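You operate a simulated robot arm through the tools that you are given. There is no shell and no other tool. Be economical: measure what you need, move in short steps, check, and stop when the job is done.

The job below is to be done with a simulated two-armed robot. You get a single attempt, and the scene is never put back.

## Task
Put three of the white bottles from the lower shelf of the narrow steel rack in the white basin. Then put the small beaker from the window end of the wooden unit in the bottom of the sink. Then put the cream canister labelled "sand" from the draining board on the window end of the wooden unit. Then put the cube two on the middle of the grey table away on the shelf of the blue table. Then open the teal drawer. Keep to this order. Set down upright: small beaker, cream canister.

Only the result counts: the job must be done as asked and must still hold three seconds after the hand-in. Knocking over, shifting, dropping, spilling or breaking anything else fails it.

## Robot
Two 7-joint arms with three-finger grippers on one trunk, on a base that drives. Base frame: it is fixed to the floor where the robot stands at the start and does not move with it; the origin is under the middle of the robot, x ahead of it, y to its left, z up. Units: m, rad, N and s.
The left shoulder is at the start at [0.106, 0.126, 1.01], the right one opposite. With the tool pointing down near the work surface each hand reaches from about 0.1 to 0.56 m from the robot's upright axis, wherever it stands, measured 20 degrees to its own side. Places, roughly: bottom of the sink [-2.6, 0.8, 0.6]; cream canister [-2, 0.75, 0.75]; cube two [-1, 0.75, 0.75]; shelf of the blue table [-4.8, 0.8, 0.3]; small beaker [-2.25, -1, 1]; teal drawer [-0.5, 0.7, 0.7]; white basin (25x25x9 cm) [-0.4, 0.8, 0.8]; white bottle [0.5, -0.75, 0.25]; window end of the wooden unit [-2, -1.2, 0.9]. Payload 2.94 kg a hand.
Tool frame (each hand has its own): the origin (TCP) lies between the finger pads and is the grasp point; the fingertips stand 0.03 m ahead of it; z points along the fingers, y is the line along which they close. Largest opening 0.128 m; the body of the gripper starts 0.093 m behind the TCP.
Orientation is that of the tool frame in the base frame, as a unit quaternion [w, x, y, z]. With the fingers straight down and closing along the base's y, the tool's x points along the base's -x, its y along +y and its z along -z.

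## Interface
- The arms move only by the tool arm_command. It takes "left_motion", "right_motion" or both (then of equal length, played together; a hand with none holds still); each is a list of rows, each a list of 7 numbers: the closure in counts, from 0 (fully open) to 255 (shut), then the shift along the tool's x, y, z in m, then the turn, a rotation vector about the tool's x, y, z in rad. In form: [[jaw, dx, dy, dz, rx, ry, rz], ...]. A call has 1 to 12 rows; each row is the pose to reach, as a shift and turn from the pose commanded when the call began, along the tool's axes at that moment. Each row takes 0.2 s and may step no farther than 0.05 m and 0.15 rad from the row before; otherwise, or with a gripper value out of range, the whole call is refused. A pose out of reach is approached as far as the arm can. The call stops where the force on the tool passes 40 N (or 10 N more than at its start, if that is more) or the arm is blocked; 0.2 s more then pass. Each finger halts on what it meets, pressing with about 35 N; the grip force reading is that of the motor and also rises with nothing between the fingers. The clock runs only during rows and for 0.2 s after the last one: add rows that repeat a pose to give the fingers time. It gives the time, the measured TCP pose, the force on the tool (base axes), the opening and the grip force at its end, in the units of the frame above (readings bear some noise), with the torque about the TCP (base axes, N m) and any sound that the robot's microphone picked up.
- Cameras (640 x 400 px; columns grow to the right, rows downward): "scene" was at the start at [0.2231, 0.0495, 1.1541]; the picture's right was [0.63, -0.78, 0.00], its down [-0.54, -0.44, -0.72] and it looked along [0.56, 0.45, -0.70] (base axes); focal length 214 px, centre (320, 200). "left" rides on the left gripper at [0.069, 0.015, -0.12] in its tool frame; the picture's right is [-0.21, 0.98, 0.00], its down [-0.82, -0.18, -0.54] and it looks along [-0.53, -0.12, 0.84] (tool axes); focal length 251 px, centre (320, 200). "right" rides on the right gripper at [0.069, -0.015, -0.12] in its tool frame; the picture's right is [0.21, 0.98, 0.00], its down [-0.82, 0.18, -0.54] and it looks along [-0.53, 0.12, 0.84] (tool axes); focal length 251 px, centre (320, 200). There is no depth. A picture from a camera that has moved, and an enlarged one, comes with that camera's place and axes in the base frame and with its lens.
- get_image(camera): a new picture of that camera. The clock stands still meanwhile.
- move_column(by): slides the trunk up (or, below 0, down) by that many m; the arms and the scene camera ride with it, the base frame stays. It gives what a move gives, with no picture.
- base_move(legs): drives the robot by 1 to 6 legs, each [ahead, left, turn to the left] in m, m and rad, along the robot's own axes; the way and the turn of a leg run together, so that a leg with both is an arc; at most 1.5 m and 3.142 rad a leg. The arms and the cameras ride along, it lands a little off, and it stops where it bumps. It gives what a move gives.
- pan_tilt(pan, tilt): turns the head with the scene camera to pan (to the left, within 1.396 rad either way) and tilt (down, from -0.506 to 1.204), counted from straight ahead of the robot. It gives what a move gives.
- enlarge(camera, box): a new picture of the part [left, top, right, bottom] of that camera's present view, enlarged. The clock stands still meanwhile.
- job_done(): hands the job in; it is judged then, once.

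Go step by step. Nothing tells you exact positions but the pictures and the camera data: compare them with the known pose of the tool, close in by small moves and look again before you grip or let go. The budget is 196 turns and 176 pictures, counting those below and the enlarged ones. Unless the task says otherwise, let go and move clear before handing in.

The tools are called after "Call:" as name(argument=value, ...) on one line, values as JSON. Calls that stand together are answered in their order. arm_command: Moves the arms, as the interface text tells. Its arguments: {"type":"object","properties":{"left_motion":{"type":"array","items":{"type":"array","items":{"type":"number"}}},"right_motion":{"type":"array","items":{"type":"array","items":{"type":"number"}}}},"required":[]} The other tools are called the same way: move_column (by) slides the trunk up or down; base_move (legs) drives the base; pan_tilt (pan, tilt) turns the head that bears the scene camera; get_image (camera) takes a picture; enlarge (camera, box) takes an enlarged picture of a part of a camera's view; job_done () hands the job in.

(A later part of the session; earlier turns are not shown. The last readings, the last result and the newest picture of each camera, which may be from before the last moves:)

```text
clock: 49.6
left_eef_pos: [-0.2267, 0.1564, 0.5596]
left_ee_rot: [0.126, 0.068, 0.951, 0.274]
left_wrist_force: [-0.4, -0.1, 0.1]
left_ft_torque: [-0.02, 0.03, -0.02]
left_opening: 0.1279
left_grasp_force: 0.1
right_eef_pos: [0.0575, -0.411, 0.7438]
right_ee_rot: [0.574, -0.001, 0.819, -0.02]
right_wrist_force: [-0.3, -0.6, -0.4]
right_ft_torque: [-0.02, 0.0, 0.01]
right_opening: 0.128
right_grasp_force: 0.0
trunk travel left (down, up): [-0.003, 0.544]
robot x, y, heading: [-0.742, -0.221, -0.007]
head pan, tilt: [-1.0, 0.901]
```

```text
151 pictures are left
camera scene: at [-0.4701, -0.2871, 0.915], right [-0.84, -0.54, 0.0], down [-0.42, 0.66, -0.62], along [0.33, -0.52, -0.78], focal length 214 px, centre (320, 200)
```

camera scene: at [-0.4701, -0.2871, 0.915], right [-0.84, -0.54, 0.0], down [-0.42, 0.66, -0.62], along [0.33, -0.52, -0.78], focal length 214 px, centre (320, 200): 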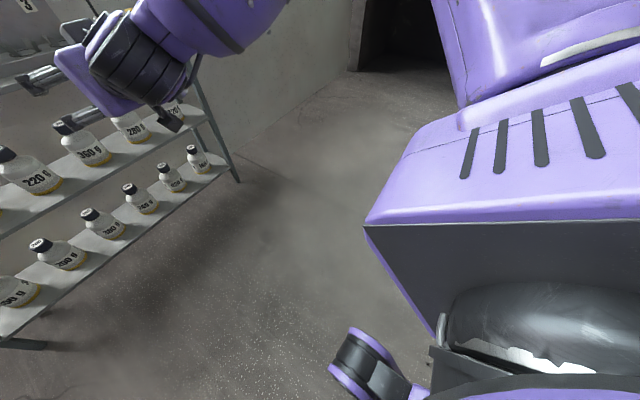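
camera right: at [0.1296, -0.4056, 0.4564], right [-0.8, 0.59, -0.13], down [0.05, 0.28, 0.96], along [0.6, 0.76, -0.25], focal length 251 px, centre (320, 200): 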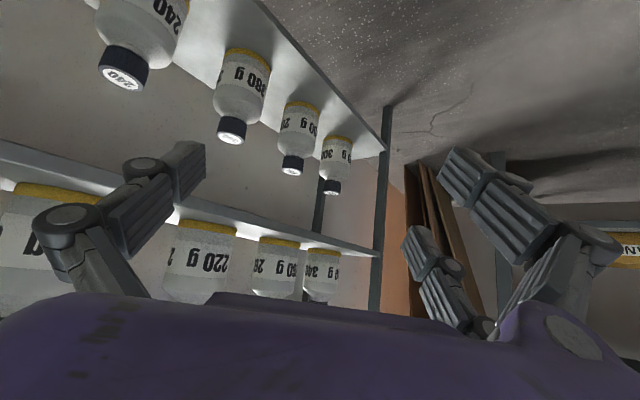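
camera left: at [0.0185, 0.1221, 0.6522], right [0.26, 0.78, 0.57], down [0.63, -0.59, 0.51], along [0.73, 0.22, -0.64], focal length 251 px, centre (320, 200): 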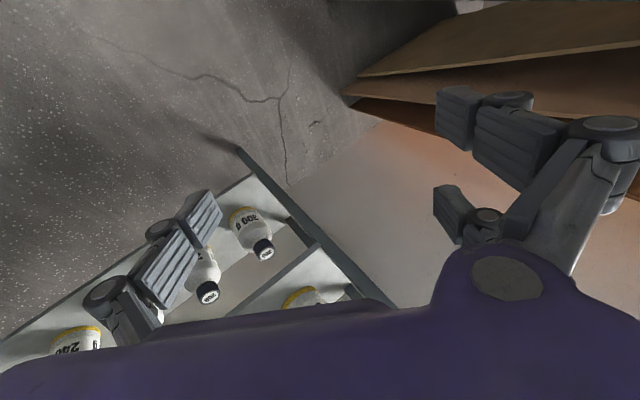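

Call:
arm_command(right_motion=[[0, 0.005, 0, 0.037, 0, 0, 0], [0, 0.01, 0, 0.074, 0, 0, 0], [0, 0.013, 0, 0.111, 0, 0, 0], [0, 0.055, 0, 0.125, 0, 0.05, 0], [0, 0.1, 0, 0.138, 0, 0.1, 0], [0, 0.145, 0, 0.15, 0, 0.15, 0], [0, 0.19, 0, 0.158, 0, 0.2, 0], [0, 0.235, 0, 0.158, 0, 0.25, 0], [0, 0.275, 0, 0.155, 0, 0.3, 0], [0, 0.315, 0, 0.15, 0, 0.35, 0], [0, 0.355, 0, 0.147, 0, 0.35, 0], [0, 0.395, 0, 0.144, 0, 0.35, 0]])

Call:
get_image(camera="scene")

```text
clock: 52.2
left_eef_pos: [-0.2268, 0.1561, 0.5611]
left_ee_rot: [0.126, 0.069, 0.951, 0.274]
left_wrist_force: [0.8, -0.1, 0.6]
left_ft_torque: [0.01, 0.02, 0.01]
left_opening: 0.128
left_grasp_force: 0.0
right_eef_pos: [0.0698, -0.4445, 0.4075]
right_ee_rot: [0.421, 0.003, 0.907, -0.02]
right_wrist_force: [-0.5, -0.4, 0.1]
right_ft_torque: [0.01, 0.0, -0.01]
right_opening: 0.1281
right_grasp_force: 0.1
right hand out of reach, approached as far as the arm can: row 6, 7, 8, 9, 10, 11, 12
trunk travel left (down, up): [-0.003, 0.544]
robot x, y, heading: [-0.7453, -0.2188, -0.005]
head pan, tilt: [-1.0, 0.901]
```

```text
150 pictures are left
camera scene: at [-0.4701, -0.287, 0.915], right [-0.84, -0.54, 0.0], down [-0.42, 0.66, -0.62], along [0.33, -0.52, -0.78], focal length 214 px, centre (320, 200)
```

scene: 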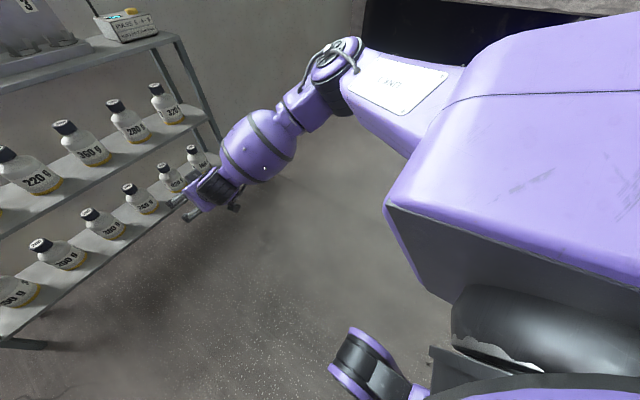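

Call:
arm_command(right_motion=[[0, 0.0165, -0.0313, -0.0313, 0.1003, 0, 0.0842], [0, 0.033, -0.0625, -0.0627, 0.2, 0, 0.168], [0, 0.0495, -0.0938, -0.094, 0.301, 0, 0.2525], [0, 0.066, -0.125, -0.1253, 0.401, 0, 0.337], [0, 0.0825, -0.1563, -0.1567, 0.501, 0, 0.421], [0, 0.099, -0.1875, -0.188, 0.6015, 0, 0.505], [0, 0.1155, -0.2188, -0.2193, 0.702, 0, 0.589], [0, 0.132, -0.25, -0.2507, 0.802, 0, 0.673], [0, 0.1485, -0.2813, -0.282, 0.902, 0, 0.758], [0, 0.165, -0.3125, -0.3133, 1.0025, 0, 0.842], [0, 0.1815, -0.3438, -0.3447, 1.103, 0, 0.926], [0, 0.198, -0.375, -0.376, 1.203, 0, 1.01]])

Call:
get_image(camera="scene")

```text
clock: 54.9
left_eef_pos: [-0.2274, 0.1557, 0.5605]
left_ee_rot: [0.127, 0.069, 0.951, 0.274]
left_wrist_force: [0.2, -0.6, 0.3]
left_ft_torque: [-0.01, -0.02, 0.01]
left_opening: 0.128
left_grasp_force: 0.1
right_eef_pos: [-0.3572, -0.8063, 0.5057]
right_ee_rot: [0.306, 0.644, 0.628, -0.313]
right_wrist_force: [0.2, 0.2, 0.0]
right_ft_torque: [0.03, 0.0, -0.01]
right_opening: 0.1279
right_grasp_force: 0.0
trunk travel left (down, up): [-0.003, 0.544]
robot x, y, heading: [-0.743, -0.2195, -0.003]
head pan, tilt: [-1.0, 0.901]
```

```text
149 pictures are left
camera scene: at [-0.4702, -0.2869, 0.9151], right [-0.84, -0.54, 0.0], down [-0.42, 0.66, -0.62], along [0.33, -0.52, -0.78], focal length 214 px, centre (320, 200)
```

scene: 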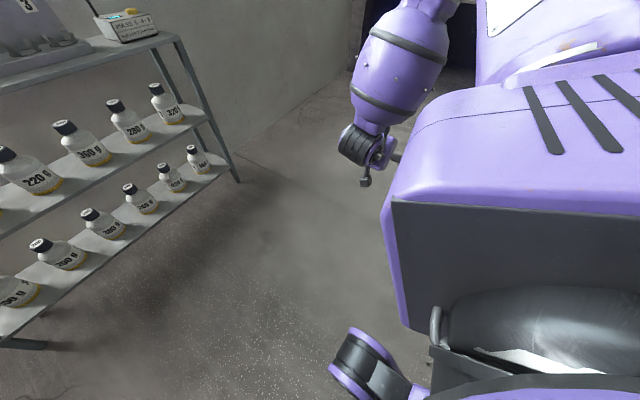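

Call:
arm_command(right_motion=[[0, 0.027, 0, 0.023, 0, 0, 0], [0, 0.054, 0, 0.046, 0, 0, 0], [0, 0.081, 0, 0.069, 0, 0, 0], [0, 0.108, 0, 0.092, 0, 0, 0], [0, 0.135, 0, 0.115, 0, 0, 0], [0, 0.162, 0, 0.138, 0, 0, 0], [0, 0.19, 0, 0.16, 0, 0, 0], [0, 0.19, 0, 0.16, 0, 0, 0]])

Call:
get_image(camera="scene")

```text
clock: 56.6
left_eef_pos: [-0.2275, 0.1561, 0.5612]
left_ee_rot: [0.126, 0.069, 0.951, 0.275]
left_wrist_force: [-0.2, -0.1, 0.4]
left_ft_torque: [-0.01, -0.02, 0.0]
left_opening: 0.1278
left_grasp_force: 0.1
right_eef_pos: [-0.356, -0.8135, 0.2567]
right_ee_rot: [0.305, 0.643, 0.629, -0.313]
right_wrist_force: [0.5, 1.6, 0.1]
right_ft_torque: [-0.01, 0.02, 0.0]
right_opening: 0.128
right_grasp_force: 0.1
trunk travel left (down, up): [-0.003, 0.544]
robot x, y, heading: [-0.744, -0.2224, -0.0]
head pan, tilt: [-1.0, 0.901]
```

```text
148 pictures are left
camera scene: at [-0.4701, -0.287, 0.915], right [-0.84, -0.54, 0.0], down [-0.42, 0.66, -0.62], along [0.33, -0.52, -0.78], focal length 214 px, centre (320, 200)
```

scene: 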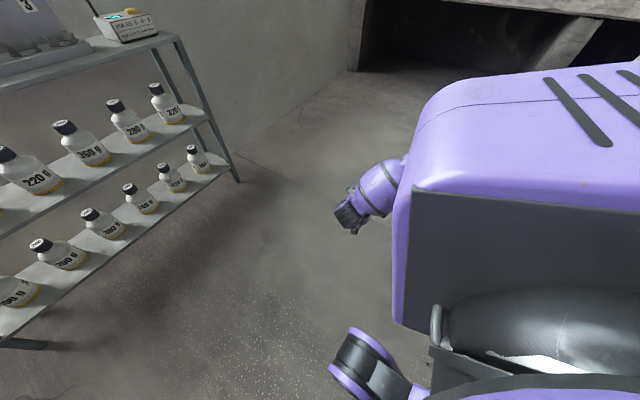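

This sideways pose reaches the shelf height well. I will turn the robot so that the rack is at its right side; first I check the space around.

Call:
pan_tilt(pan=-1.39, tilt=0.4)

Call:
get_image(camera="scene")

Call:
pan_tilt(pan=1.39, tilt=0.5)

Call:
get_image(camera="scene")

```text
clock: 57.6
left_eef_pos: [-0.2263, 0.156, 0.56]
left_ee_rot: [0.126, 0.068, 0.951, 0.275]
left_wrist_force: [0.1, 0.2, 0.0]
left_ft_torque: [-0.02, -0.04, -0.04]
left_opening: 0.1279
left_grasp_force: 0.0
right_eef_pos: [-0.356, -0.8144, 0.2566]
right_ee_rot: [0.306, 0.643, 0.629, -0.313]
right_wrist_force: [0.1, -1.0, -0.1]
right_ft_torque: [0.0, 0.0, -0.02]
right_opening: 0.128
right_grasp_force: 0.1
trunk travel left (down, up): [-0.003, 0.544]
robot x, y, heading: [-0.7424, -0.2191, -0.006]
head pan, tilt: [-1.389, 0.4]
```

```text
147 pictures are left
camera scene: at [-0.4943, -0.3144, 0.958], right [-0.98, -0.18, 0.0], down [-0.07, 0.38, -0.92], along [0.16, -0.91, -0.39], focal length 214 px, centre (320, 200)
```

scene: 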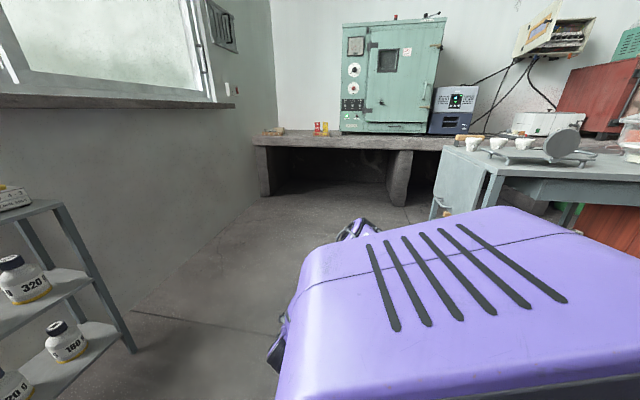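

```text
clock: 60.0
left_eef_pos: [-0.2267, 0.1559, 0.5599]
left_ee_rot: [0.126, 0.07, 0.951, 0.275]
left_wrist_force: [0.3, 0.1, 0.0]
left_ft_torque: [-0.01, -0.01, -0.02]
left_opening: 0.128
left_grasp_force: 0.0
right_eef_pos: [-0.3568, -0.8149, 0.257]
right_ee_rot: [0.306, 0.643, 0.629, -0.312]
right_wrist_force: [0.3, 0.1, 1.5]
right_ft_torque: [0.0, -0.02, 0.04]
right_opening: 0.128
right_grasp_force: 0.1
trunk travel left (down, up): [-0.003, 0.544]
robot x, y, heading: [-0.7394, -0.2202, -0.004]
head pan, tilt: [1.389, 0.499]
```

```text
146 pictures are left
camera scene: at [-0.4935, -0.1338, 0.9489], right [0.98, -0.19, 0.0], down [-0.09, -0.47, -0.88], along [0.16, 0.86, -0.48], focal length 214 px, centre (320, 200)
```

scene: 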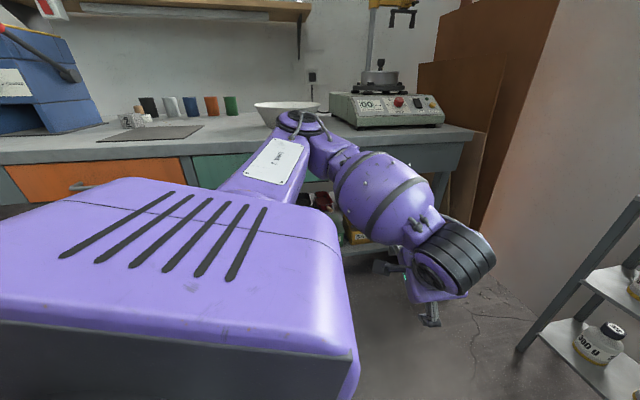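

Call:
base_move(legs=[[0, -0.25, 0], [0, 0, 1.571]])

Call:
pan_tilt(pan=-1.2, tilt=0.7)

Call:
get_image(camera="scene")

Call:
get_image(camera="right")

```text
clock: 66.5
left_eef_pos: [-1.0961, 0.0626, 0.5604]
left_ee_rot: [-0.098, -0.606, 0.736, 0.285]
left_wrist_force: [0.0, -0.2, -0.4]
left_ft_torque: [0.03, 0.01, -0.02]
left_opening: 0.128
left_grasp_force: 0.0
right_eef_pos: [-0.1321, -0.1133, 0.256]
right_ee_rot: [0.437, 0.032, 0.899, -0.015]
right_wrist_force: [-0.5, 0.8, 0.2]
right_ft_torque: [0.01, 0.03, 0.0]
right_opening: 0.1281
right_grasp_force: 0.0
trunk travel left (down, up): [-0.003, 0.544]
robot x, y, heading: [-0.7449, -0.4709, 1.518]
head pan, tilt: [1.389, 0.499]
```

```text
clock: 68.9
left_eef_pos: [-1.0958, 0.0632, 0.5614]
left_ee_rot: [-0.097, -0.606, 0.736, 0.286]
left_wrist_force: [0.5, -0.2, 0.5]
left_ft_torque: [0.0, 0.0, 0.01]
left_opening: 0.1279
left_grasp_force: 0.0
right_eef_pos: [-0.1322, -0.1139, 0.2566]
right_ee_rot: [0.437, 0.032, 0.899, -0.016]
right_wrist_force: [-0.1, -0.2, -0.4]
right_ft_torque: [0.01, 0.0, -0.01]
right_opening: 0.1277
right_grasp_force: 0.0
trunk travel left (down, up): [-0.003, 0.544]
robot x, y, heading: [-0.7456, -0.4734, 1.518]
head pan, tilt: [-1.201, 0.7]
```

```text
145 pictures are left
camera scene: at [-0.6502, -0.215, 0.9312], right [0.31, -0.95, 0.0], down [-0.61, -0.2, -0.76], along [0.73, 0.24, -0.64], focal length 214 px, centre (320, 200)
```

scene: 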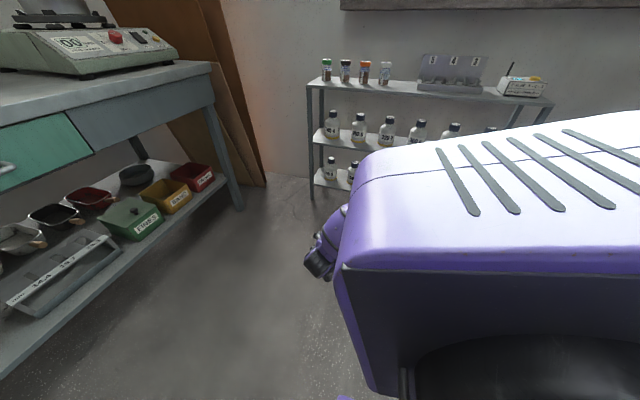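

```text
144 pictures are left
camera right: at [-0.2701, -0.1187, 0.2757], right [-0.06, 0.98, -0.17], down [0.09, 0.17, 0.98], along [0.99, 0.05, -0.1], focal length 251 px, centre (320, 200)
```

right: 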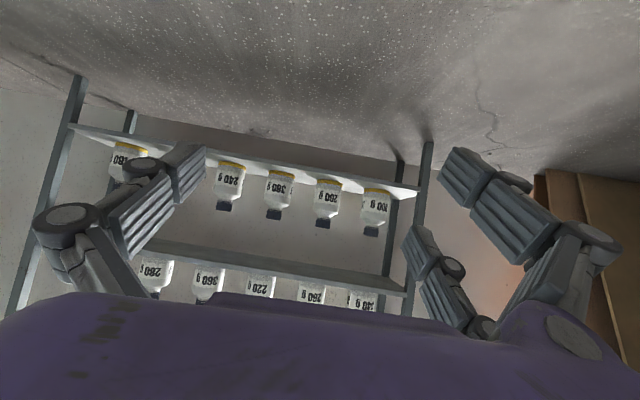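

The wrist camera sees the lower shelf well: shelf z≈0.145, bottle "200" at y≈-0.063, bottle "300" at y≈0.075. I square up and come closer.

Call:
base_move(legs=[[0, 0, 0.053], [0.018, -0.38, 0]])

Call:
arm_command(right_motion=[[0, 0.02, 0, 0.016, 0, 0, 0], [0, 0.041, 0, 0.032, 0, 0, 0]])

Call:
get_image(camera="right")

```text
clock: 73.2
left_eef_pos: [-0.7409, 0.0597, 0.5598]
left_ee_rot: [-0.105, -0.625, 0.72, 0.282]
left_wrist_force: [-0.3, -0.3, -0.3]
left_ft_torque: [-0.01, -0.01, 0.03]
left_opening: 0.128
left_grasp_force: 0.0
right_eef_pos: [0.2315, -0.065, 0.2566]
right_ee_rot: [0.438, 0.009, 0.899, -0.005]
right_wrist_force: [0.3, 0.1, 0.2]
right_ft_torque: [-0.01, -0.01, -0.04]
right_opening: 0.1278
right_grasp_force: 0.1
trunk travel left (down, up): [-0.003, 0.544]
robot x, y, heading: [-0.3593, -0.4559, 1.567]
head pan, tilt: [-1.201, 0.7]
```

```text
clock: 73.8
left_eef_pos: [-0.7406, 0.0626, 0.5602]
left_ee_rot: [-0.105, -0.625, 0.72, 0.283]
left_wrist_force: [-0.1, 0.0, -0.1]
left_ft_torque: [0.01, -0.01, 0.0]
left_opening: 0.1278
left_grasp_force: 0.1
right_eef_pos: [0.2317, -0.0649, 0.2049]
right_ee_rot: [0.438, 0.008, 0.899, -0.004]
right_wrist_force: [-0.3, -0.4, -0.2]
right_ft_torque: [0.0, 0.03, 0.01]
right_opening: 0.1277
right_grasp_force: 0.1
trunk travel left (down, up): [-0.003, 0.544]
robot x, y, heading: [-0.3642, -0.4553, 1.571]
head pan, tilt: [-1.201, 0.7]
```

```text
143 pictures are left
camera right: at [0.0931, -0.0777, 0.2249], right [-0.11, 0.98, -0.17], down [0.08, 0.18, 0.98], along [0.99, 0.1, -0.1], focal length 251 px, centre (320, 200)
```

right: 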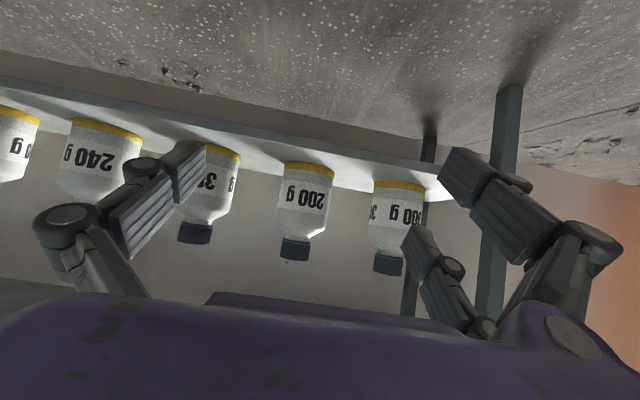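

Call:
base_move(legs=[[0, -0.17, 0]])

Call:
get_image(camera="right")

```text
clock: 75.9
left_eef_pos: [-0.5714, 0.0624, 0.5609]
left_ee_rot: [-0.104, -0.624, 0.721, 0.283]
left_wrist_force: [0.5, -1.1, -0.3]
left_ft_torque: [-0.01, 0.02, 0.03]
left_opening: 0.1279
left_grasp_force: 0.0
right_eef_pos: [0.3993, -0.0687, 0.2061]
right_ee_rot: [0.438, 0.01, 0.899, -0.005]
right_wrist_force: [-0.3, 0.5, -0.1]
right_ft_torque: [0.04, 0.01, 0.03]
right_opening: 0.1282
right_grasp_force: 0.0
trunk travel left (down, up): [-0.003, 0.544]
robot x, y, heading: [-0.1904, -0.4516, 1.562]
head pan, tilt: [-1.201, 0.7]
```

```text
142 pictures are left
camera right: at [0.2623, -0.0802, 0.225], right [-0.11, 0.98, -0.17], down [0.09, 0.18, 0.98], along [0.99, 0.09, -0.1], focal length 251 px, centre (320, 200)
```

right: 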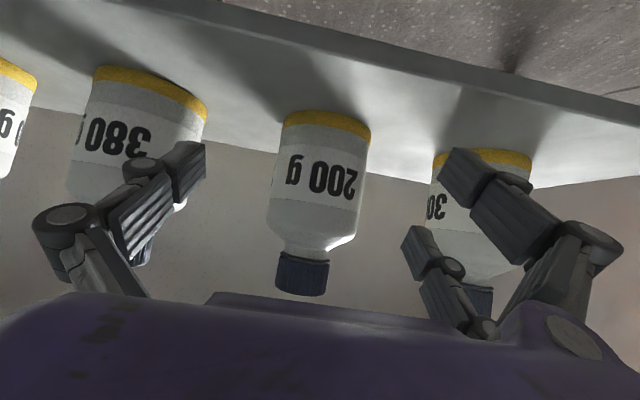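

Call:
base_move(legs=[[0.003, -0.065, 0]])

Call:
get_image(camera="right")

```text
clock: 76.9
left_eef_pos: [-0.5493, 0.0624, 0.5601]
left_ee_rot: [-0.104, -0.625, 0.72, 0.284]
left_wrist_force: [-1.0, 0.3, 0.8]
left_ft_torque: [0.0, -0.04, -0.03]
left_opening: 0.1282
left_grasp_force: 0.0
right_eef_pos: [0.415, -0.0701, 0.1991]
right_ee_rot: [0.431, 0.009, 0.902, -0.007]
right_wrist_force: [1.1, -0.3, 0.8]
right_ft_torque: [0.02, 0.01, 0.0]
right_opening: 0.1277
right_grasp_force: 0.0
trunk travel left (down, up): [-0.003, 0.544]
robot x, y, heading: [-0.1731, -0.4531, 1.569]
head pan, tilt: [-1.201, 0.7]
stopped in leg 1: the robot was blocked; the commanded pose is now the measured one
```

```text
141 pictures are left
camera right: at [0.2765, -0.0813, 0.2199], right [-0.11, 0.98, -0.17], down [0.1, 0.18, 0.98], along [0.99, 0.09, -0.12], focal length 251 px, centre (320, 200)
```

right: 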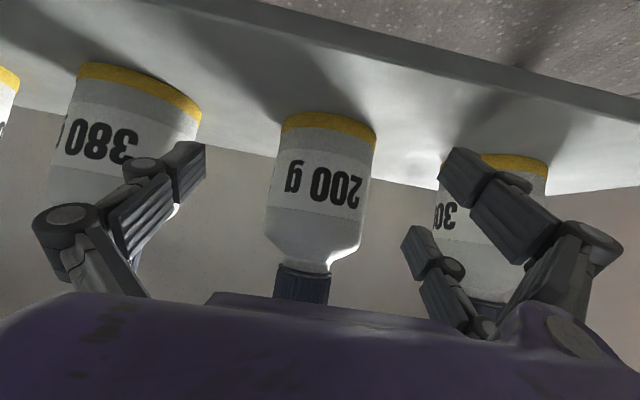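

Blocked: some part of the arm touches something. I back off slightly and look.

Call:
base_move(legs=[[0, 0.03, 0]])

Call:
pan_tilt(pan=-1.39, tilt=1.1)

Call:
get_image(camera="scene")

Call:
get_image(camera="left")

```text
clock: 77.8
left_eef_pos: [-0.5808, 0.0616, 0.5602]
left_ee_rot: [-0.105, -0.624, 0.72, 0.284]
left_wrist_force: [-0.2, 0.4, 1.3]
left_ft_torque: [0.04, 0.02, 0.0]
left_opening: 0.1278
left_grasp_force: 0.1
right_eef_pos: [0.3843, -0.0692, 0.1988]
right_ee_rot: [0.432, 0.008, 0.902, -0.006]
right_wrist_force: [0.4, 0.7, -0.1]
right_ft_torque: [0.0, 0.0, -0.03]
right_opening: 0.1278
right_grasp_force: 0.2
trunk travel left (down, up): [-0.003, 0.544]
robot x, y, heading: [-0.2041, -0.4548, 1.57]
head pan, tilt: [-1.201, 0.7]
```

```text
clock: 78.7
left_eef_pos: [-0.5793, 0.061, 0.5613]
left_ee_rot: [-0.104, -0.625, 0.719, 0.285]
left_wrist_force: [-0.9, 0.9, 0.7]
left_ft_torque: [-0.01, -0.02, 0.01]
left_opening: 0.128
left_grasp_force: 0.0
right_eef_pos: [0.3839, -0.0697, 0.1991]
right_ee_rot: [0.432, 0.009, 0.902, -0.009]
right_wrist_force: [0.3, 0.2, 0.2]
right_ft_torque: [0.02, 0.0, 0.02]
right_opening: 0.1281
right_grasp_force: 0.0
trunk travel left (down, up): [-0.003, 0.544]
robot x, y, heading: [-0.2038, -0.4533, 1.566]
head pan, tilt: [-1.389, 1.1]
```

```text
140 pictures are left
camera scene: at [-0.1379, -0.2129, 0.9012], right [0.18, -0.98, 0.0], down [-0.88, -0.16, -0.45], along [0.45, 0.08, -0.89], focal length 214 px, centre (320, 200)
```

scene: 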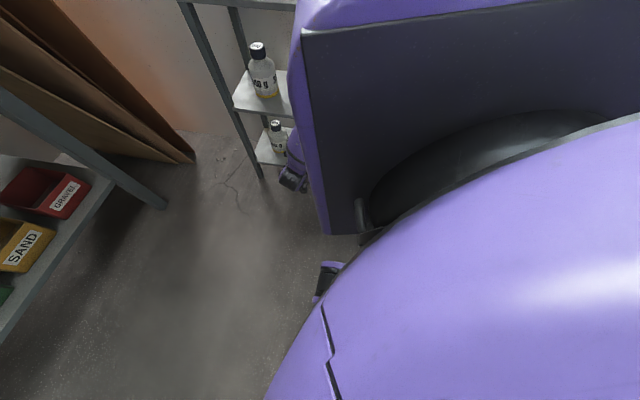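

```text
139 pictures are left
camera left: at [-0.5454, -0.0365, 0.6522], right [-0.78, 0.26, 0.57], down [0.59, 0.63, 0.51], along [-0.22, 0.73, -0.64], focal length 251 px, centre (320, 200)
```

left: 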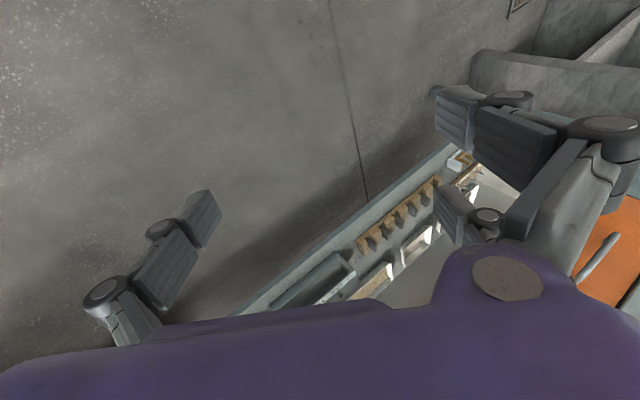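

The bulky upper arm nears the rack. I back out, turn the base a little to the right, and yaw the hand back so that the hand leads the elbow.

Call:
base_move(legs=[[0, 0.25, 0], [0, 0, -0.5]])

Call:
arm_command(right_motion=[[0, 0, 0, 0, -0.097, 0, -0.079], [0, 0, 0, 0, -0.195, 0, -0.158], [0, 0, 0, 0, -0.292, 0, -0.236], [0, 0, 0, 0, -0.389, 0, -0.315]])

Call:
get_image(camera="right")

Call:
get_image(camera="scene")

```text
clock: 83.0
left_eef_pos: [-0.5471, 0.1787, 0.5595]
left_ee_rot: [-0.032, -0.429, 0.851, 0.301]
left_wrist_force: [0.5, -0.6, 0.6]
left_ft_torque: [0.01, 0.01, 0.04]
left_opening: 0.1282
left_grasp_force: 0.0
right_eef_pos: [0.2401, -0.394, 0.1979]
right_ee_rot: [0.418, 0.229, 0.872, -0.113]
right_wrist_force: [0.7, 0.4, -0.5]
right_ft_torque: [-0.01, 0.01, 0.01]
right_opening: 0.1278
right_grasp_force: 0.0
trunk travel left (down, up): [-0.003, 0.544]
robot x, y, heading: [-0.4622, -0.4547, 1.07]
head pan, tilt: [-1.389, 1.1]
```

```text
clock: 84.0
left_eef_pos: [-0.5462, 0.1796, 0.5594]
left_ee_rot: [-0.032, -0.429, 0.851, 0.3]
left_wrist_force: [0.6, 0.0, -0.5]
left_ft_torque: [-0.05, -0.01, 0.0]
left_opening: 0.128
left_grasp_force: 0.1
right_eef_pos: [0.2274, -0.354, 0.174]
right_ee_rot: [0.438, 0.016, 0.898, -0.027]
right_wrist_force: [0.1, -1.5, 0.2]
right_ft_torque: [0.07, 0.05, 0.07]
right_opening: 0.1282
right_grasp_force: 0.1
right hand out of reach, approached as far as the arm can: row 3, 4
trunk travel left (down, up): [-0.003, 0.544]
robot x, y, heading: [-0.4611, -0.4505, 1.069]
head pan, tilt: [-1.389, 1.1]
```

```text
138 pictures are left
camera right: at [0.0894, -0.3616, 0.1935], right [-0.08, 0.98, -0.2], down [0.09, 0.21, 0.97], along [0.99, 0.06, -0.1], focal length 251 px, centre (320, 200)
```

right: 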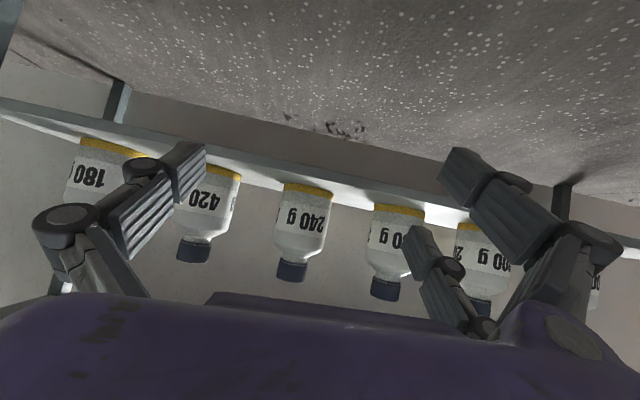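

```text
137 pictures are left
camera scene: at [-0.2874, -0.2714, 0.9011], right [-0.31, -0.95, 0.0], down [-0.85, 0.28, -0.45], along [0.43, -0.14, -0.89], focal length 214 px, centre (320, 200)
```

scene: 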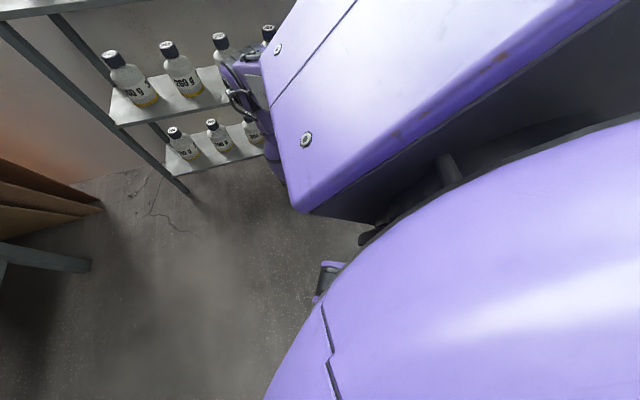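

Call:
arm_command(right_motion=[[0, -0.025, 0, 0.015, 0, -0.07, 0], [0, -0.05, 0, 0.03, 0, -0.14, 0], [0, -0.074, 0, 0.043, 0, -0.2, 0], [0, -0.074, 0, 0.043, 0, -0.2, 0]])

Call:
get_image(camera="scene")

```text
clock: 85.0
left_eef_pos: [-0.5458, 0.1786, 0.5602]
left_ee_rot: [-0.031, -0.429, 0.851, 0.3]
left_wrist_force: [0.1, -0.8, -0.2]
left_ft_torque: [0.05, -0.01, 0.0]
left_opening: 0.1279
left_grasp_force: 0.1
right_eef_pos: [0.3068, -0.3598, 0.2056]
right_ee_rot: [0.526, 0.014, 0.85, -0.03]
right_wrist_force: [-0.1, 0.0, 0.4]
right_ft_torque: [0.02, 0.0, -0.03]
right_opening: 0.1281
right_grasp_force: 0.0
trunk travel left (down, up): [-0.003, 0.544]
robot x, y, heading: [-0.4603, -0.4561, 1.071]
head pan, tilt: [-1.389, 1.1]
```

```text
136 pictures are left
camera scene: at [-0.2871, -0.2724, 0.9012], right [-0.31, -0.95, 0.0], down [-0.85, 0.28, -0.45], along [0.43, -0.14, -0.89], focal length 214 px, centre (320, 200)
```

scene: 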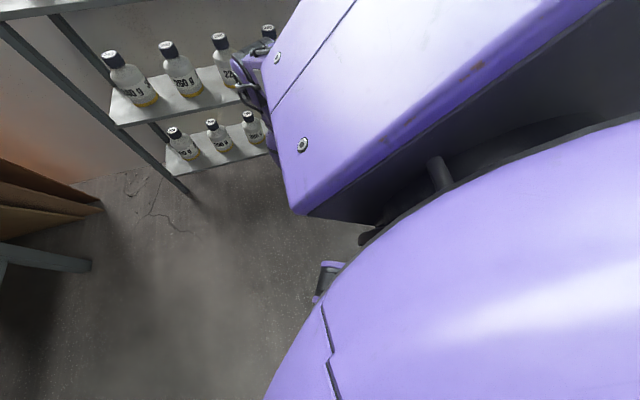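

Call:
arm_command(right_motion=[[0, -0.015, 0, 0.03, 0, -0.03, 0], [0, -0.03, 0, 0.06, 0, -0.06, 0], [0, -0.045, 0, 0.09, 0, -0.1, 0], [0, -0.045, 0, 0.09, 0, -0.1, 0]])

Call:
get_image(camera="scene")

Call:
get_image(camera="right")

```text
clock: 86.0
left_eef_pos: [-0.5455, 0.1781, 0.5605]
left_ee_rot: [-0.031, -0.429, 0.851, 0.3]
left_wrist_force: [0.0, -0.7, -0.5]
left_ft_torque: [0.01, 0.01, 0.01]
left_opening: 0.128
left_grasp_force: 0.2
right_eef_pos: [0.4056, -0.3615, 0.2054]
right_ee_rot: [0.568, 0.012, 0.823, -0.03]
right_wrist_force: [-0.6, -0.4, 0.6]
right_ft_torque: [-0.01, -0.02, 0.01]
right_opening: 0.1282
right_grasp_force: 0.1
trunk travel left (down, up): [-0.003, 0.544]
robot x, y, heading: [-0.459, -0.4544, 1.073]
head pan, tilt: [-1.389, 1.1]
```

```text
135 pictures are left
camera scene: at [-0.2871, -0.2724, 0.9012], right [-0.31, -0.95, 0.0], down [-0.85, 0.28, -0.45], along [0.43, -0.14, -0.89], focal length 214 px, centre (320, 200)
```

scene: 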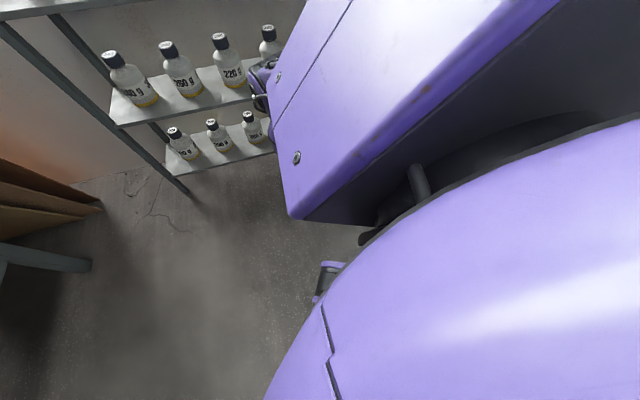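

```text
134 pictures are left
camera right: at [0.268, -0.3698, 0.183], right [-0.02, 0.97, -0.24], down [-0.2, 0.23, 0.95], along [0.98, 0.07, 0.19], focal length 251 px, centre (320, 200)
```

right: 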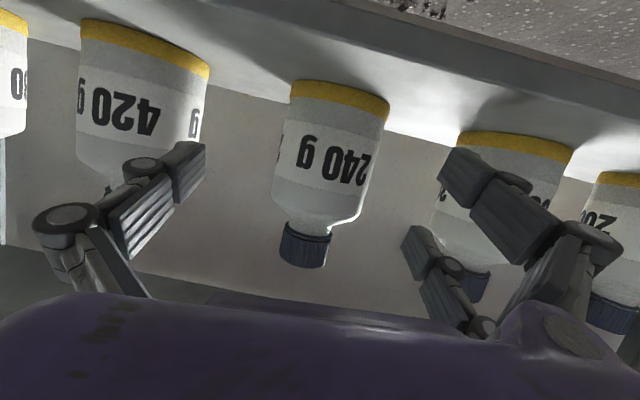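

Now the hand lines up with bottle "240" (centre ≈[0.465,-0.361]). I advance with the arm and look once more.

Call:
arm_command(right_motion=[[0, -0.01, 0, 0.027, 0, 0, 0], [0, -0.0206, 0, 0.054, 0, 0, 0], [0, -0.0206, 0, 0.054, 0, 0, 0]])

Call:
get_image(camera="right")

```text
clock: 86.8
left_eef_pos: [-0.5471, 0.178, 0.5609]
left_ee_rot: [-0.031, -0.429, 0.851, 0.301]
left_wrist_force: [0.2, 0.0, 0.8]
left_ft_torque: [-0.02, 0.02, -0.03]
left_opening: 0.1282
left_grasp_force: 0.1
right_eef_pos: [0.4652, -0.366, 0.202]
right_ee_rot: [0.567, 0.011, 0.823, -0.029]
right_wrist_force: [0.0, 0.9, -1.2]
right_ft_torque: [0.02, 0.01, -0.01]
right_opening: 0.1283
right_grasp_force: 0.0
trunk travel left (down, up): [-0.003, 0.544]
robot x, y, heading: [-0.4605, -0.4528, 1.076]
head pan, tilt: [-1.389, 1.1]
```

```text
133 pictures are left
camera right: at [0.3264, -0.3738, 0.1807], right [-0.02, 0.97, -0.24], down [-0.2, 0.23, 0.95], along [0.98, 0.07, 0.19], focal length 251 px, centre (320, 200)
```

right: 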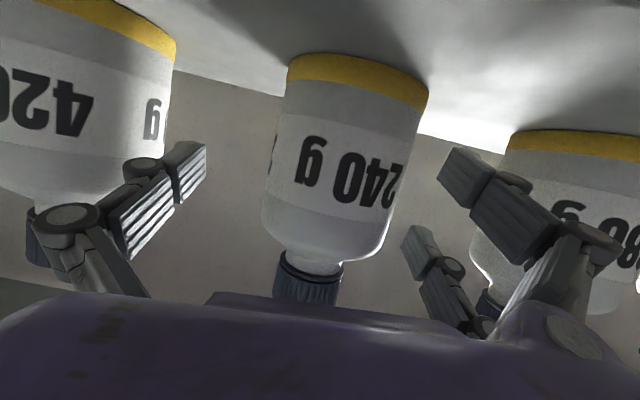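

Call:
arm_command(right_motion=[[255, 0, 0, 0, 0, 0, 0], [255, 0, 0, 0, 0, 0, 0], [255, 0, 0, 0, 0, 0, 0], [255, 0, 0, 0, 0, 0, 0]])

Call:
get_image(camera="right")

```text
clock: 87.8
left_eef_pos: [-0.5461, 0.1787, 0.5608]
left_ee_rot: [-0.032, -0.429, 0.851, 0.301]
left_wrist_force: [-0.4, -0.1, -0.5]
left_ft_torque: [-0.01, -0.01, -0.03]
left_opening: 0.1279
left_grasp_force: 0.1
right_eef_pos: [0.4638, -0.3646, 0.204]
right_ee_rot: [0.568, 0.011, 0.823, -0.029]
right_wrist_force: [-0.4, 1.9, 2.2]
right_ft_torque: [0.26, -0.03, 0.05]
right_opening: 0.0758
right_grasp_force: 34.9
trunk travel left (down, up): [-0.003, 0.544]
robot x, y, heading: [-0.4602, -0.4546, 1.073]
head pan, tilt: [-1.389, 1.1]
```

```text
132 pictures are left
camera right: at [0.3264, -0.3736, 0.1811], right [-0.02, 0.97, -0.23], down [-0.2, 0.23, 0.95], along [0.98, 0.07, 0.19], focal length 251 px, centre (320, 200)
```

right: 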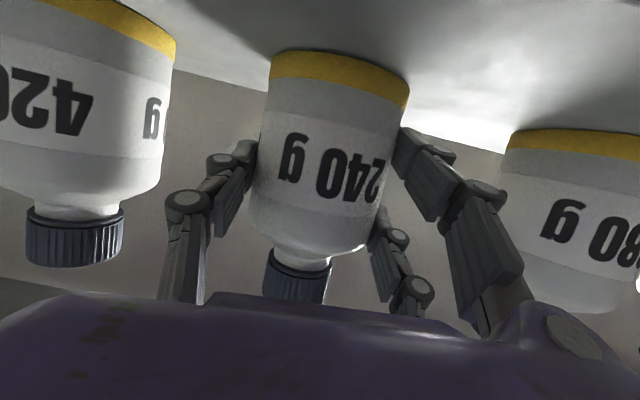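

Gripped firmly. I lift a little and withdraw with the base along −x.

Call:
arm_command(right_motion=[[255, -0.014, 0, -0.005, 0, 0, 0], [255, -0.028, 0, -0.0107, 0, 0, 0]])

Call:
base_move(legs=[[-0.143, 0.264, 0]])

Call:
get_image(camera="right")

```text
clock: 88.4
left_eef_pos: [-0.5462, 0.1792, 0.5612]
left_ee_rot: [-0.032, -0.428, 0.852, 0.3]
left_wrist_force: [-0.1, 0.2, 0.0]
left_ft_torque: [-0.02, 0.0, -0.02]
left_opening: 0.1279
left_grasp_force: 0.1
right_eef_pos: [0.4647, -0.3676, 0.2346]
right_ee_rot: [0.567, 0.011, 0.823, -0.03]
right_wrist_force: [0.7, -0.5, -3.2]
right_ft_torque: [0.01, 0.07, 0.03]
right_opening: 0.0759
right_grasp_force: 34.5
trunk travel left (down, up): [-0.003, 0.544]
robot x, y, heading: [-0.4568, -0.4547, 1.074]
head pan, tilt: [-1.389, 1.1]
```

```text
clock: 91.3
left_eef_pos: [-0.8446, 0.1777, 0.56]
left_ee_rot: [-0.031, -0.426, 0.853, 0.301]
left_wrist_force: [0.6, -0.2, 0.2]
left_ft_torque: [-0.03, 0.02, 0.01]
left_opening: 0.128
left_grasp_force: 0.1
right_eef_pos: [0.1617, -0.3735, 0.2345]
right_ee_rot: [0.567, 0.015, 0.823, -0.032]
right_wrist_force: [-0.1, 1.2, -1.4]
right_ft_torque: [-0.01, 0.06, 0.02]
right_opening: 0.0757
right_grasp_force: 35.3
trunk travel left (down, up): [-0.003, 0.544]
robot x, y, heading: [-0.7628, -0.4514, 1.069]
head pan, tilt: [-1.389, 1.1]
```

```text
131 pictures are left
camera right: at [0.023, -0.3815, 0.2128], right [-0.02, 0.97, -0.24], down [-0.2, 0.23, 0.95], along [0.98, 0.06, 0.19], focal length 251 px, centre (320, 200)
```

right: 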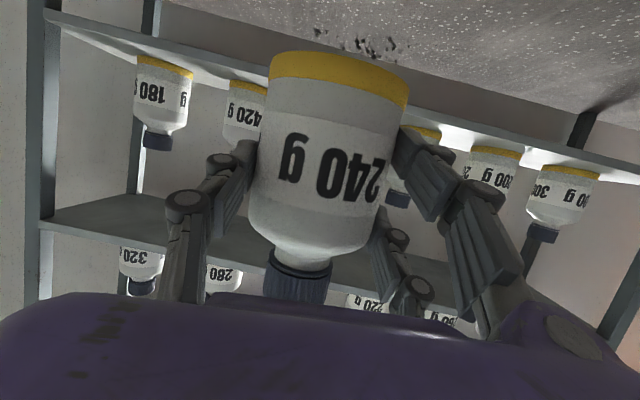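

Bottle secured and clear. I raise the column and swing the hand to a front carrying pose, keeping the bottle upright, while tucking the left hand higher.

Call:
move_column(by=0.15)

Call:
arm_command(right_motion=[[255, -0.0197, 0.0272, -0.0316, -0.0888, -0.0034, -0.0338], [255, -0.0394, 0.0544, -0.0632, -0.1776, -0.0068, -0.0676], [255, -0.0591, 0.0816, -0.0948, -0.2664, -0.0102, -0.1014], [255, -0.0788, 0.1088, -0.1264, -0.3552, -0.0136, -0.1352], [255, -0.0985, 0.136, -0.158, -0.444, -0.017, -0.169], [255, -0.1182, 0.1632, -0.1896, -0.5328, -0.0204, -0.2028], [255, -0.1379, 0.1904, -0.2212, -0.6216, -0.0238, -0.2366], [255, -0.1576, 0.2176, -0.2528, -0.7104, -0.0272, -0.2704], [255, -0.1773, 0.2448, -0.2844, -0.7992, -0.0306, -0.3042], [255, -0.197, 0.272, -0.316, -0.888, -0.034, -0.338], [255, -0.2167, 0.2992, -0.3476, -0.9768, -0.0374, -0.3718], [255, -0.2364, 0.3264, -0.3792, -1.0656, -0.0408, -0.4056]], left_motion=[[0, 0.0013, 0.0118, -0.0283, 0.0465, 0.0213, -0.0115], [0, 0.0026, 0.0236, -0.0566, 0.093, 0.0426, -0.023], [0, 0.0039, 0.0354, -0.0849, 0.1395, 0.0639, -0.0345], [0, 0.0052, 0.0472, -0.1132, 0.186, 0.0852, -0.046], [0, 0.0065, 0.059, -0.1415, 0.2325, 0.1065, -0.0575], [0, 0.0078, 0.0708, -0.1698, 0.279, 0.1278, -0.069], [0, 0.0091, 0.0826, -0.1981, 0.3255, 0.1491, -0.0805], [0, 0.0104, 0.0944, -0.2264, 0.372, 0.1704, -0.092], [0, 0.0117, 0.1062, -0.2547, 0.4185, 0.1917, -0.1035], [0, 0.013, 0.118, -0.283, 0.465, 0.213, -0.115], [0, 0.0143, 0.1298, -0.3113, 0.5115, 0.2343, -0.1265], [0, 0.0156, 0.1416, -0.3396, 0.558, 0.2556, -0.138]])

Call:
get_image(camera="right")

```text
clock: 93.1
left_eef_pos: [-0.8456, 0.1788, 0.7092]
left_ee_rot: [-0.031, -0.426, 0.853, 0.301]
left_wrist_force: [0.4, 0.3, -0.8]
left_ft_torque: [0.02, 0.07, 0.04]
left_opening: 0.1279
left_grasp_force: 0.1
right_eef_pos: [0.1608, -0.3742, 0.3843]
right_ee_rot: [0.567, 0.015, 0.823, -0.032]
right_wrist_force: [0.0, 0.3, -2.1]
right_ft_torque: [0.02, 0.05, 0.0]
right_opening: 0.0757
right_grasp_force: 35.3
trunk travel left (down, up): [-0.153, 0.394]
robot x, y, heading: [-0.7641, -0.4564, 1.065]
head pan, tilt: [-1.389, 1.1]
```

```text
clock: 95.7
left_eef_pos: [-0.874, 0.058, 0.9938]
left_ee_rot: [0.004, -0.51, 0.86, 0.0]
left_wrist_force: [-0.5, -1.2, 0.4]
left_ft_torque: [0.08, 0.02, 0.03]
left_opening: 0.1279
left_grasp_force: 0.0
left hand out of reach, approached as far as the arm can: row 8, 9, 10, 11, 12
right_eef_pos: [-0.0577, -0.0537, 0.7606]
right_ee_rot: [0.456, -0.453, 0.715, 0.275]
right_wrist_force: [-0.8, -0.1, -2.4]
right_ft_torque: [0.0, 0.03, 0.04]
right_opening: 0.0753
right_grasp_force: 34.9
right hand out of reach, approached as far as the arm can: row 1, 2, 3, 4, 5, 6, 7, 8, 9, 10, 11, 12
trunk travel left (down, up): [-0.153, 0.394]
robot x, y, heading: [-0.7646, -0.4563, 1.065]
head pan, tilt: [-1.389, 1.1]
```

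```text
130 pictures are left
camera right: at [-0.1039, -0.1848, 0.7506], right [-0.91, 0.34, -0.21], down [-0.24, -0.03, 0.97], along [0.33, 0.94, 0.11], focal length 251 px, centre (320, 200)
```

right: 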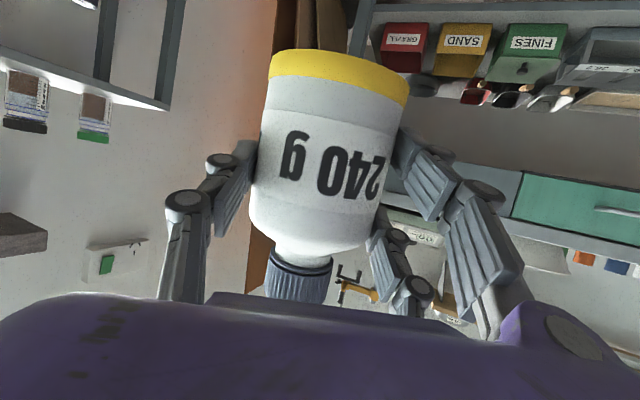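

The hand carries the bottle well ahead of the robot. I raise the column, face the grey table and look at the basin.

Call:
move_column(by=0.2)

Call:
base_move(legs=[[0, 0, 0.506], [0.25, 0.055, 0]])

Call:
pan_tilt(pan=-0.3, tilt=0.5)

Call:
get_image(camera="scene")

Call:
get_image(camera="right")

```text
clock: 97.8
left_eef_pos: [-0.8904, 0.0284, 1.2251]
left_ee_rot: [0.058, -0.508, 0.859, 0.033]
left_wrist_force: [-0.1, 0.3, -0.3]
left_ft_torque: [0.04, 0.02, -0.01]
left_opening: 0.1279
left_grasp_force: 0.1
right_eef_pos: [-0.0666, -0.0739, 1.0677]
right_ee_rot: [0.521, -0.428, 0.67, 0.31]
right_wrist_force: [-0.5, 0.0, -1.0]
right_ft_torque: [0.01, 0.01, 0.01]
right_opening: 0.0754
right_grasp_force: 35.4
trunk travel left (down, up): [-0.353, 0.194]
robot x, y, heading: [-0.7626, -0.4548, 1.068]
head pan, tilt: [-1.389, 1.1]
```

```text
clock: 101.1
left_eef_pos: [-1.1627, 0.1607, 1.2259]
left_ee_rot: [-0.048, 0.707, -0.704, -0.046]
left_wrist_force: [0.3, -0.4, 0.0]
left_ft_torque: [-0.05, 0.02, 0.01]
left_opening: 0.1283
left_grasp_force: 0.1
right_eef_pos: [-0.3914, 0.4698, 1.0681]
right_ee_rot: [-0.429, 0.58, -0.543, -0.429]
right_wrist_force: [-1.0, -0.3, -2.1]
right_ft_torque: [-0.04, 0.01, 0.0]
right_opening: 0.0756
right_grasp_force: 35.4
trunk travel left (down, up): [-0.353, 0.194]
robot x, y, heading: [-0.8189, -0.2003, 1.567]
head pan, tilt: [-1.389, 1.1]
```

```text
clock: 102.5
left_eef_pos: [-1.1631, 0.1615, 1.2255]
left_ee_rot: [-0.049, 0.706, -0.705, -0.046]
left_wrist_force: [0.3, -0.5, -0.4]
left_ft_torque: [0.01, 0.01, -0.02]
left_opening: 0.1282
left_grasp_force: 0.0
right_eef_pos: [-0.3921, 0.4697, 1.0691]
right_ee_rot: [-0.428, 0.58, -0.543, -0.43]
right_wrist_force: [1.2, 0.8, -2.2]
right_ft_torque: [-0.08, 0.03, -0.01]
right_opening: 0.0755
right_grasp_force: 35.0
trunk travel left (down, up): [-0.353, 0.194]
robot x, y, heading: [-0.8197, -0.2005, 1.569]
head pan, tilt: [-0.3, 0.499]
```

```text
129 pictures are left
camera scene: at [-0.789, 0.0079, 1.3086], right [0.95, -0.3, 0.0], down [-0.14, -0.46, -0.88], along [0.26, 0.84, -0.48], focal length 214 px, centre (320, 200)
```

scene: 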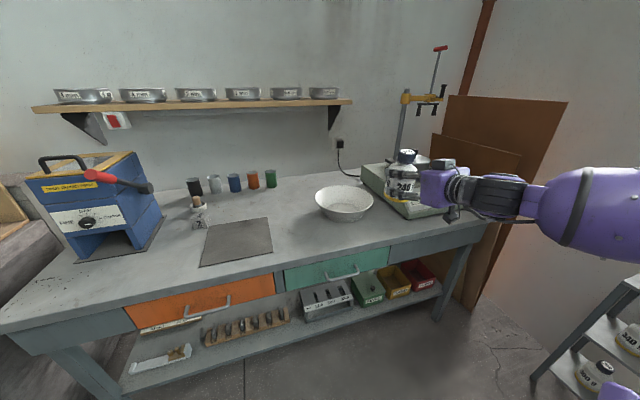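

```text
128 pictures are left
camera right: at [-0.3709, 0.3365, 1.0331], right [-0.97, -0.1, -0.24], down [-0.2, -0.32, 0.93], along [-0.17, 0.94, 0.29], focal length 251 px, centre (320, 200)
```

right: 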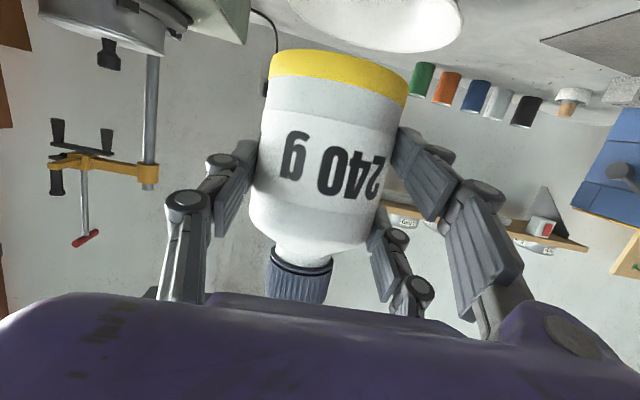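

The basin is a round white bowl at about [-0.457, 0.74], rim z≈0.86. I pitch the hand down somewhat, and move closer above the bowl.

Call:
arm_command(right_motion=[[255, 0, 0, 0, 0, 0.144, 0], [255, 0, 0, 0, 0, 0.288, 0], [255, 0, 0, 0, 0, 0.432, 0], [255, 0, 0, 0, 0, 0.576, 0]])

Call:
base_move(legs=[[0.2, 0.06, 0]])

Call:
get_image(camera="scene")

Call:
get_image(camera="right")

```text
clock: 103.5
left_eef_pos: [-1.1633, 0.1628, 1.225]
left_ee_rot: [-0.049, 0.706, -0.705, -0.046]
left_wrist_force: [-0.2, 0.6, 0.2]
left_ft_torque: [-0.03, 0.0, 0.01]
left_opening: 0.128
left_grasp_force: 0.0
right_eef_pos: [-0.3917, 0.4696, 1.0661]
right_ee_rot: [-0.255, 0.68, -0.642, -0.247]
right_wrist_force: [0.2, 0.2, -2.0]
right_ft_torque: [-0.04, 0.0, 0.01]
right_opening: 0.0756
right_grasp_force: 35.0
trunk travel left (down, up): [-0.353, 0.194]
robot x, y, heading: [-0.8171, -0.2024, 1.57]
head pan, tilt: [-0.3, 0.499]
```

```text
clock: 105.1
left_eef_pos: [-1.2239, 0.3602, 1.2249]
left_ee_rot: [-0.048, 0.707, -0.704, -0.046]
left_wrist_force: [0.2, 0.0, -0.2]
left_ft_torque: [0.0, 0.03, 0.02]
left_opening: 0.1281
left_grasp_force: 0.0
right_eef_pos: [-0.4501, 0.6689, 1.0685]
right_ee_rot: [-0.257, 0.679, -0.641, -0.248]
right_wrist_force: [-0.1, 0.3, -3.2]
right_ft_torque: [-0.06, -0.01, 0.0]
right_opening: 0.0754
right_grasp_force: 35.0
trunk travel left (down, up): [-0.353, 0.194]
robot x, y, heading: [-0.8753, -0.0016, 1.573]
head pan, tilt: [-0.3, 0.499]
```

```text
127 pictures are left
camera scene: at [-0.8489, 0.2073, 1.3087], right [0.95, -0.3, 0.0], down [-0.14, -0.46, -0.88], along [0.26, 0.84, -0.48], focal length 214 px, centre (320, 200)
```

scene: 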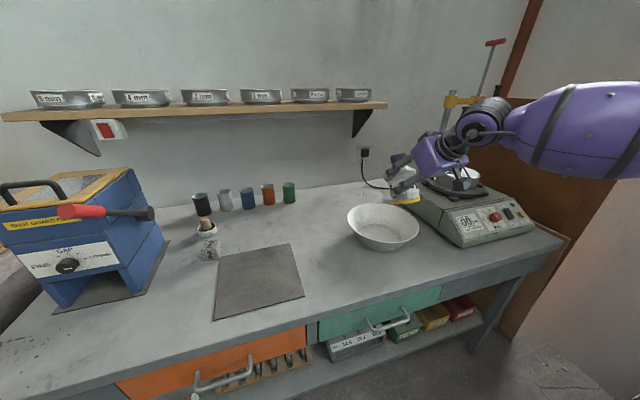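

```text
126 pictures are left
camera right: at [-0.4322, 0.5384, 1.1116], right [-0.96, -0.2, -0.17], down [-0.22, 0.24, 0.94], along [-0.15, 0.95, -0.28], focal length 251 px, centre (320, 200)
```

right: 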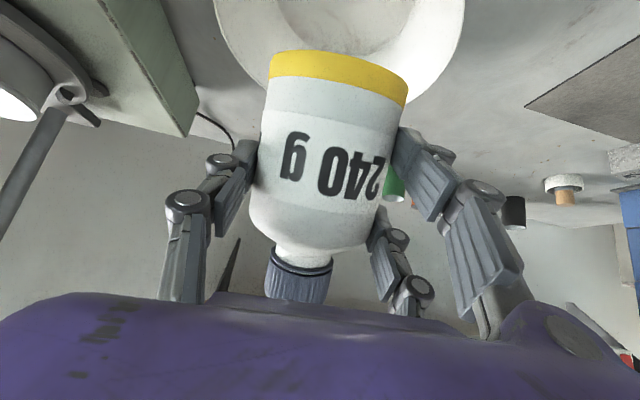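

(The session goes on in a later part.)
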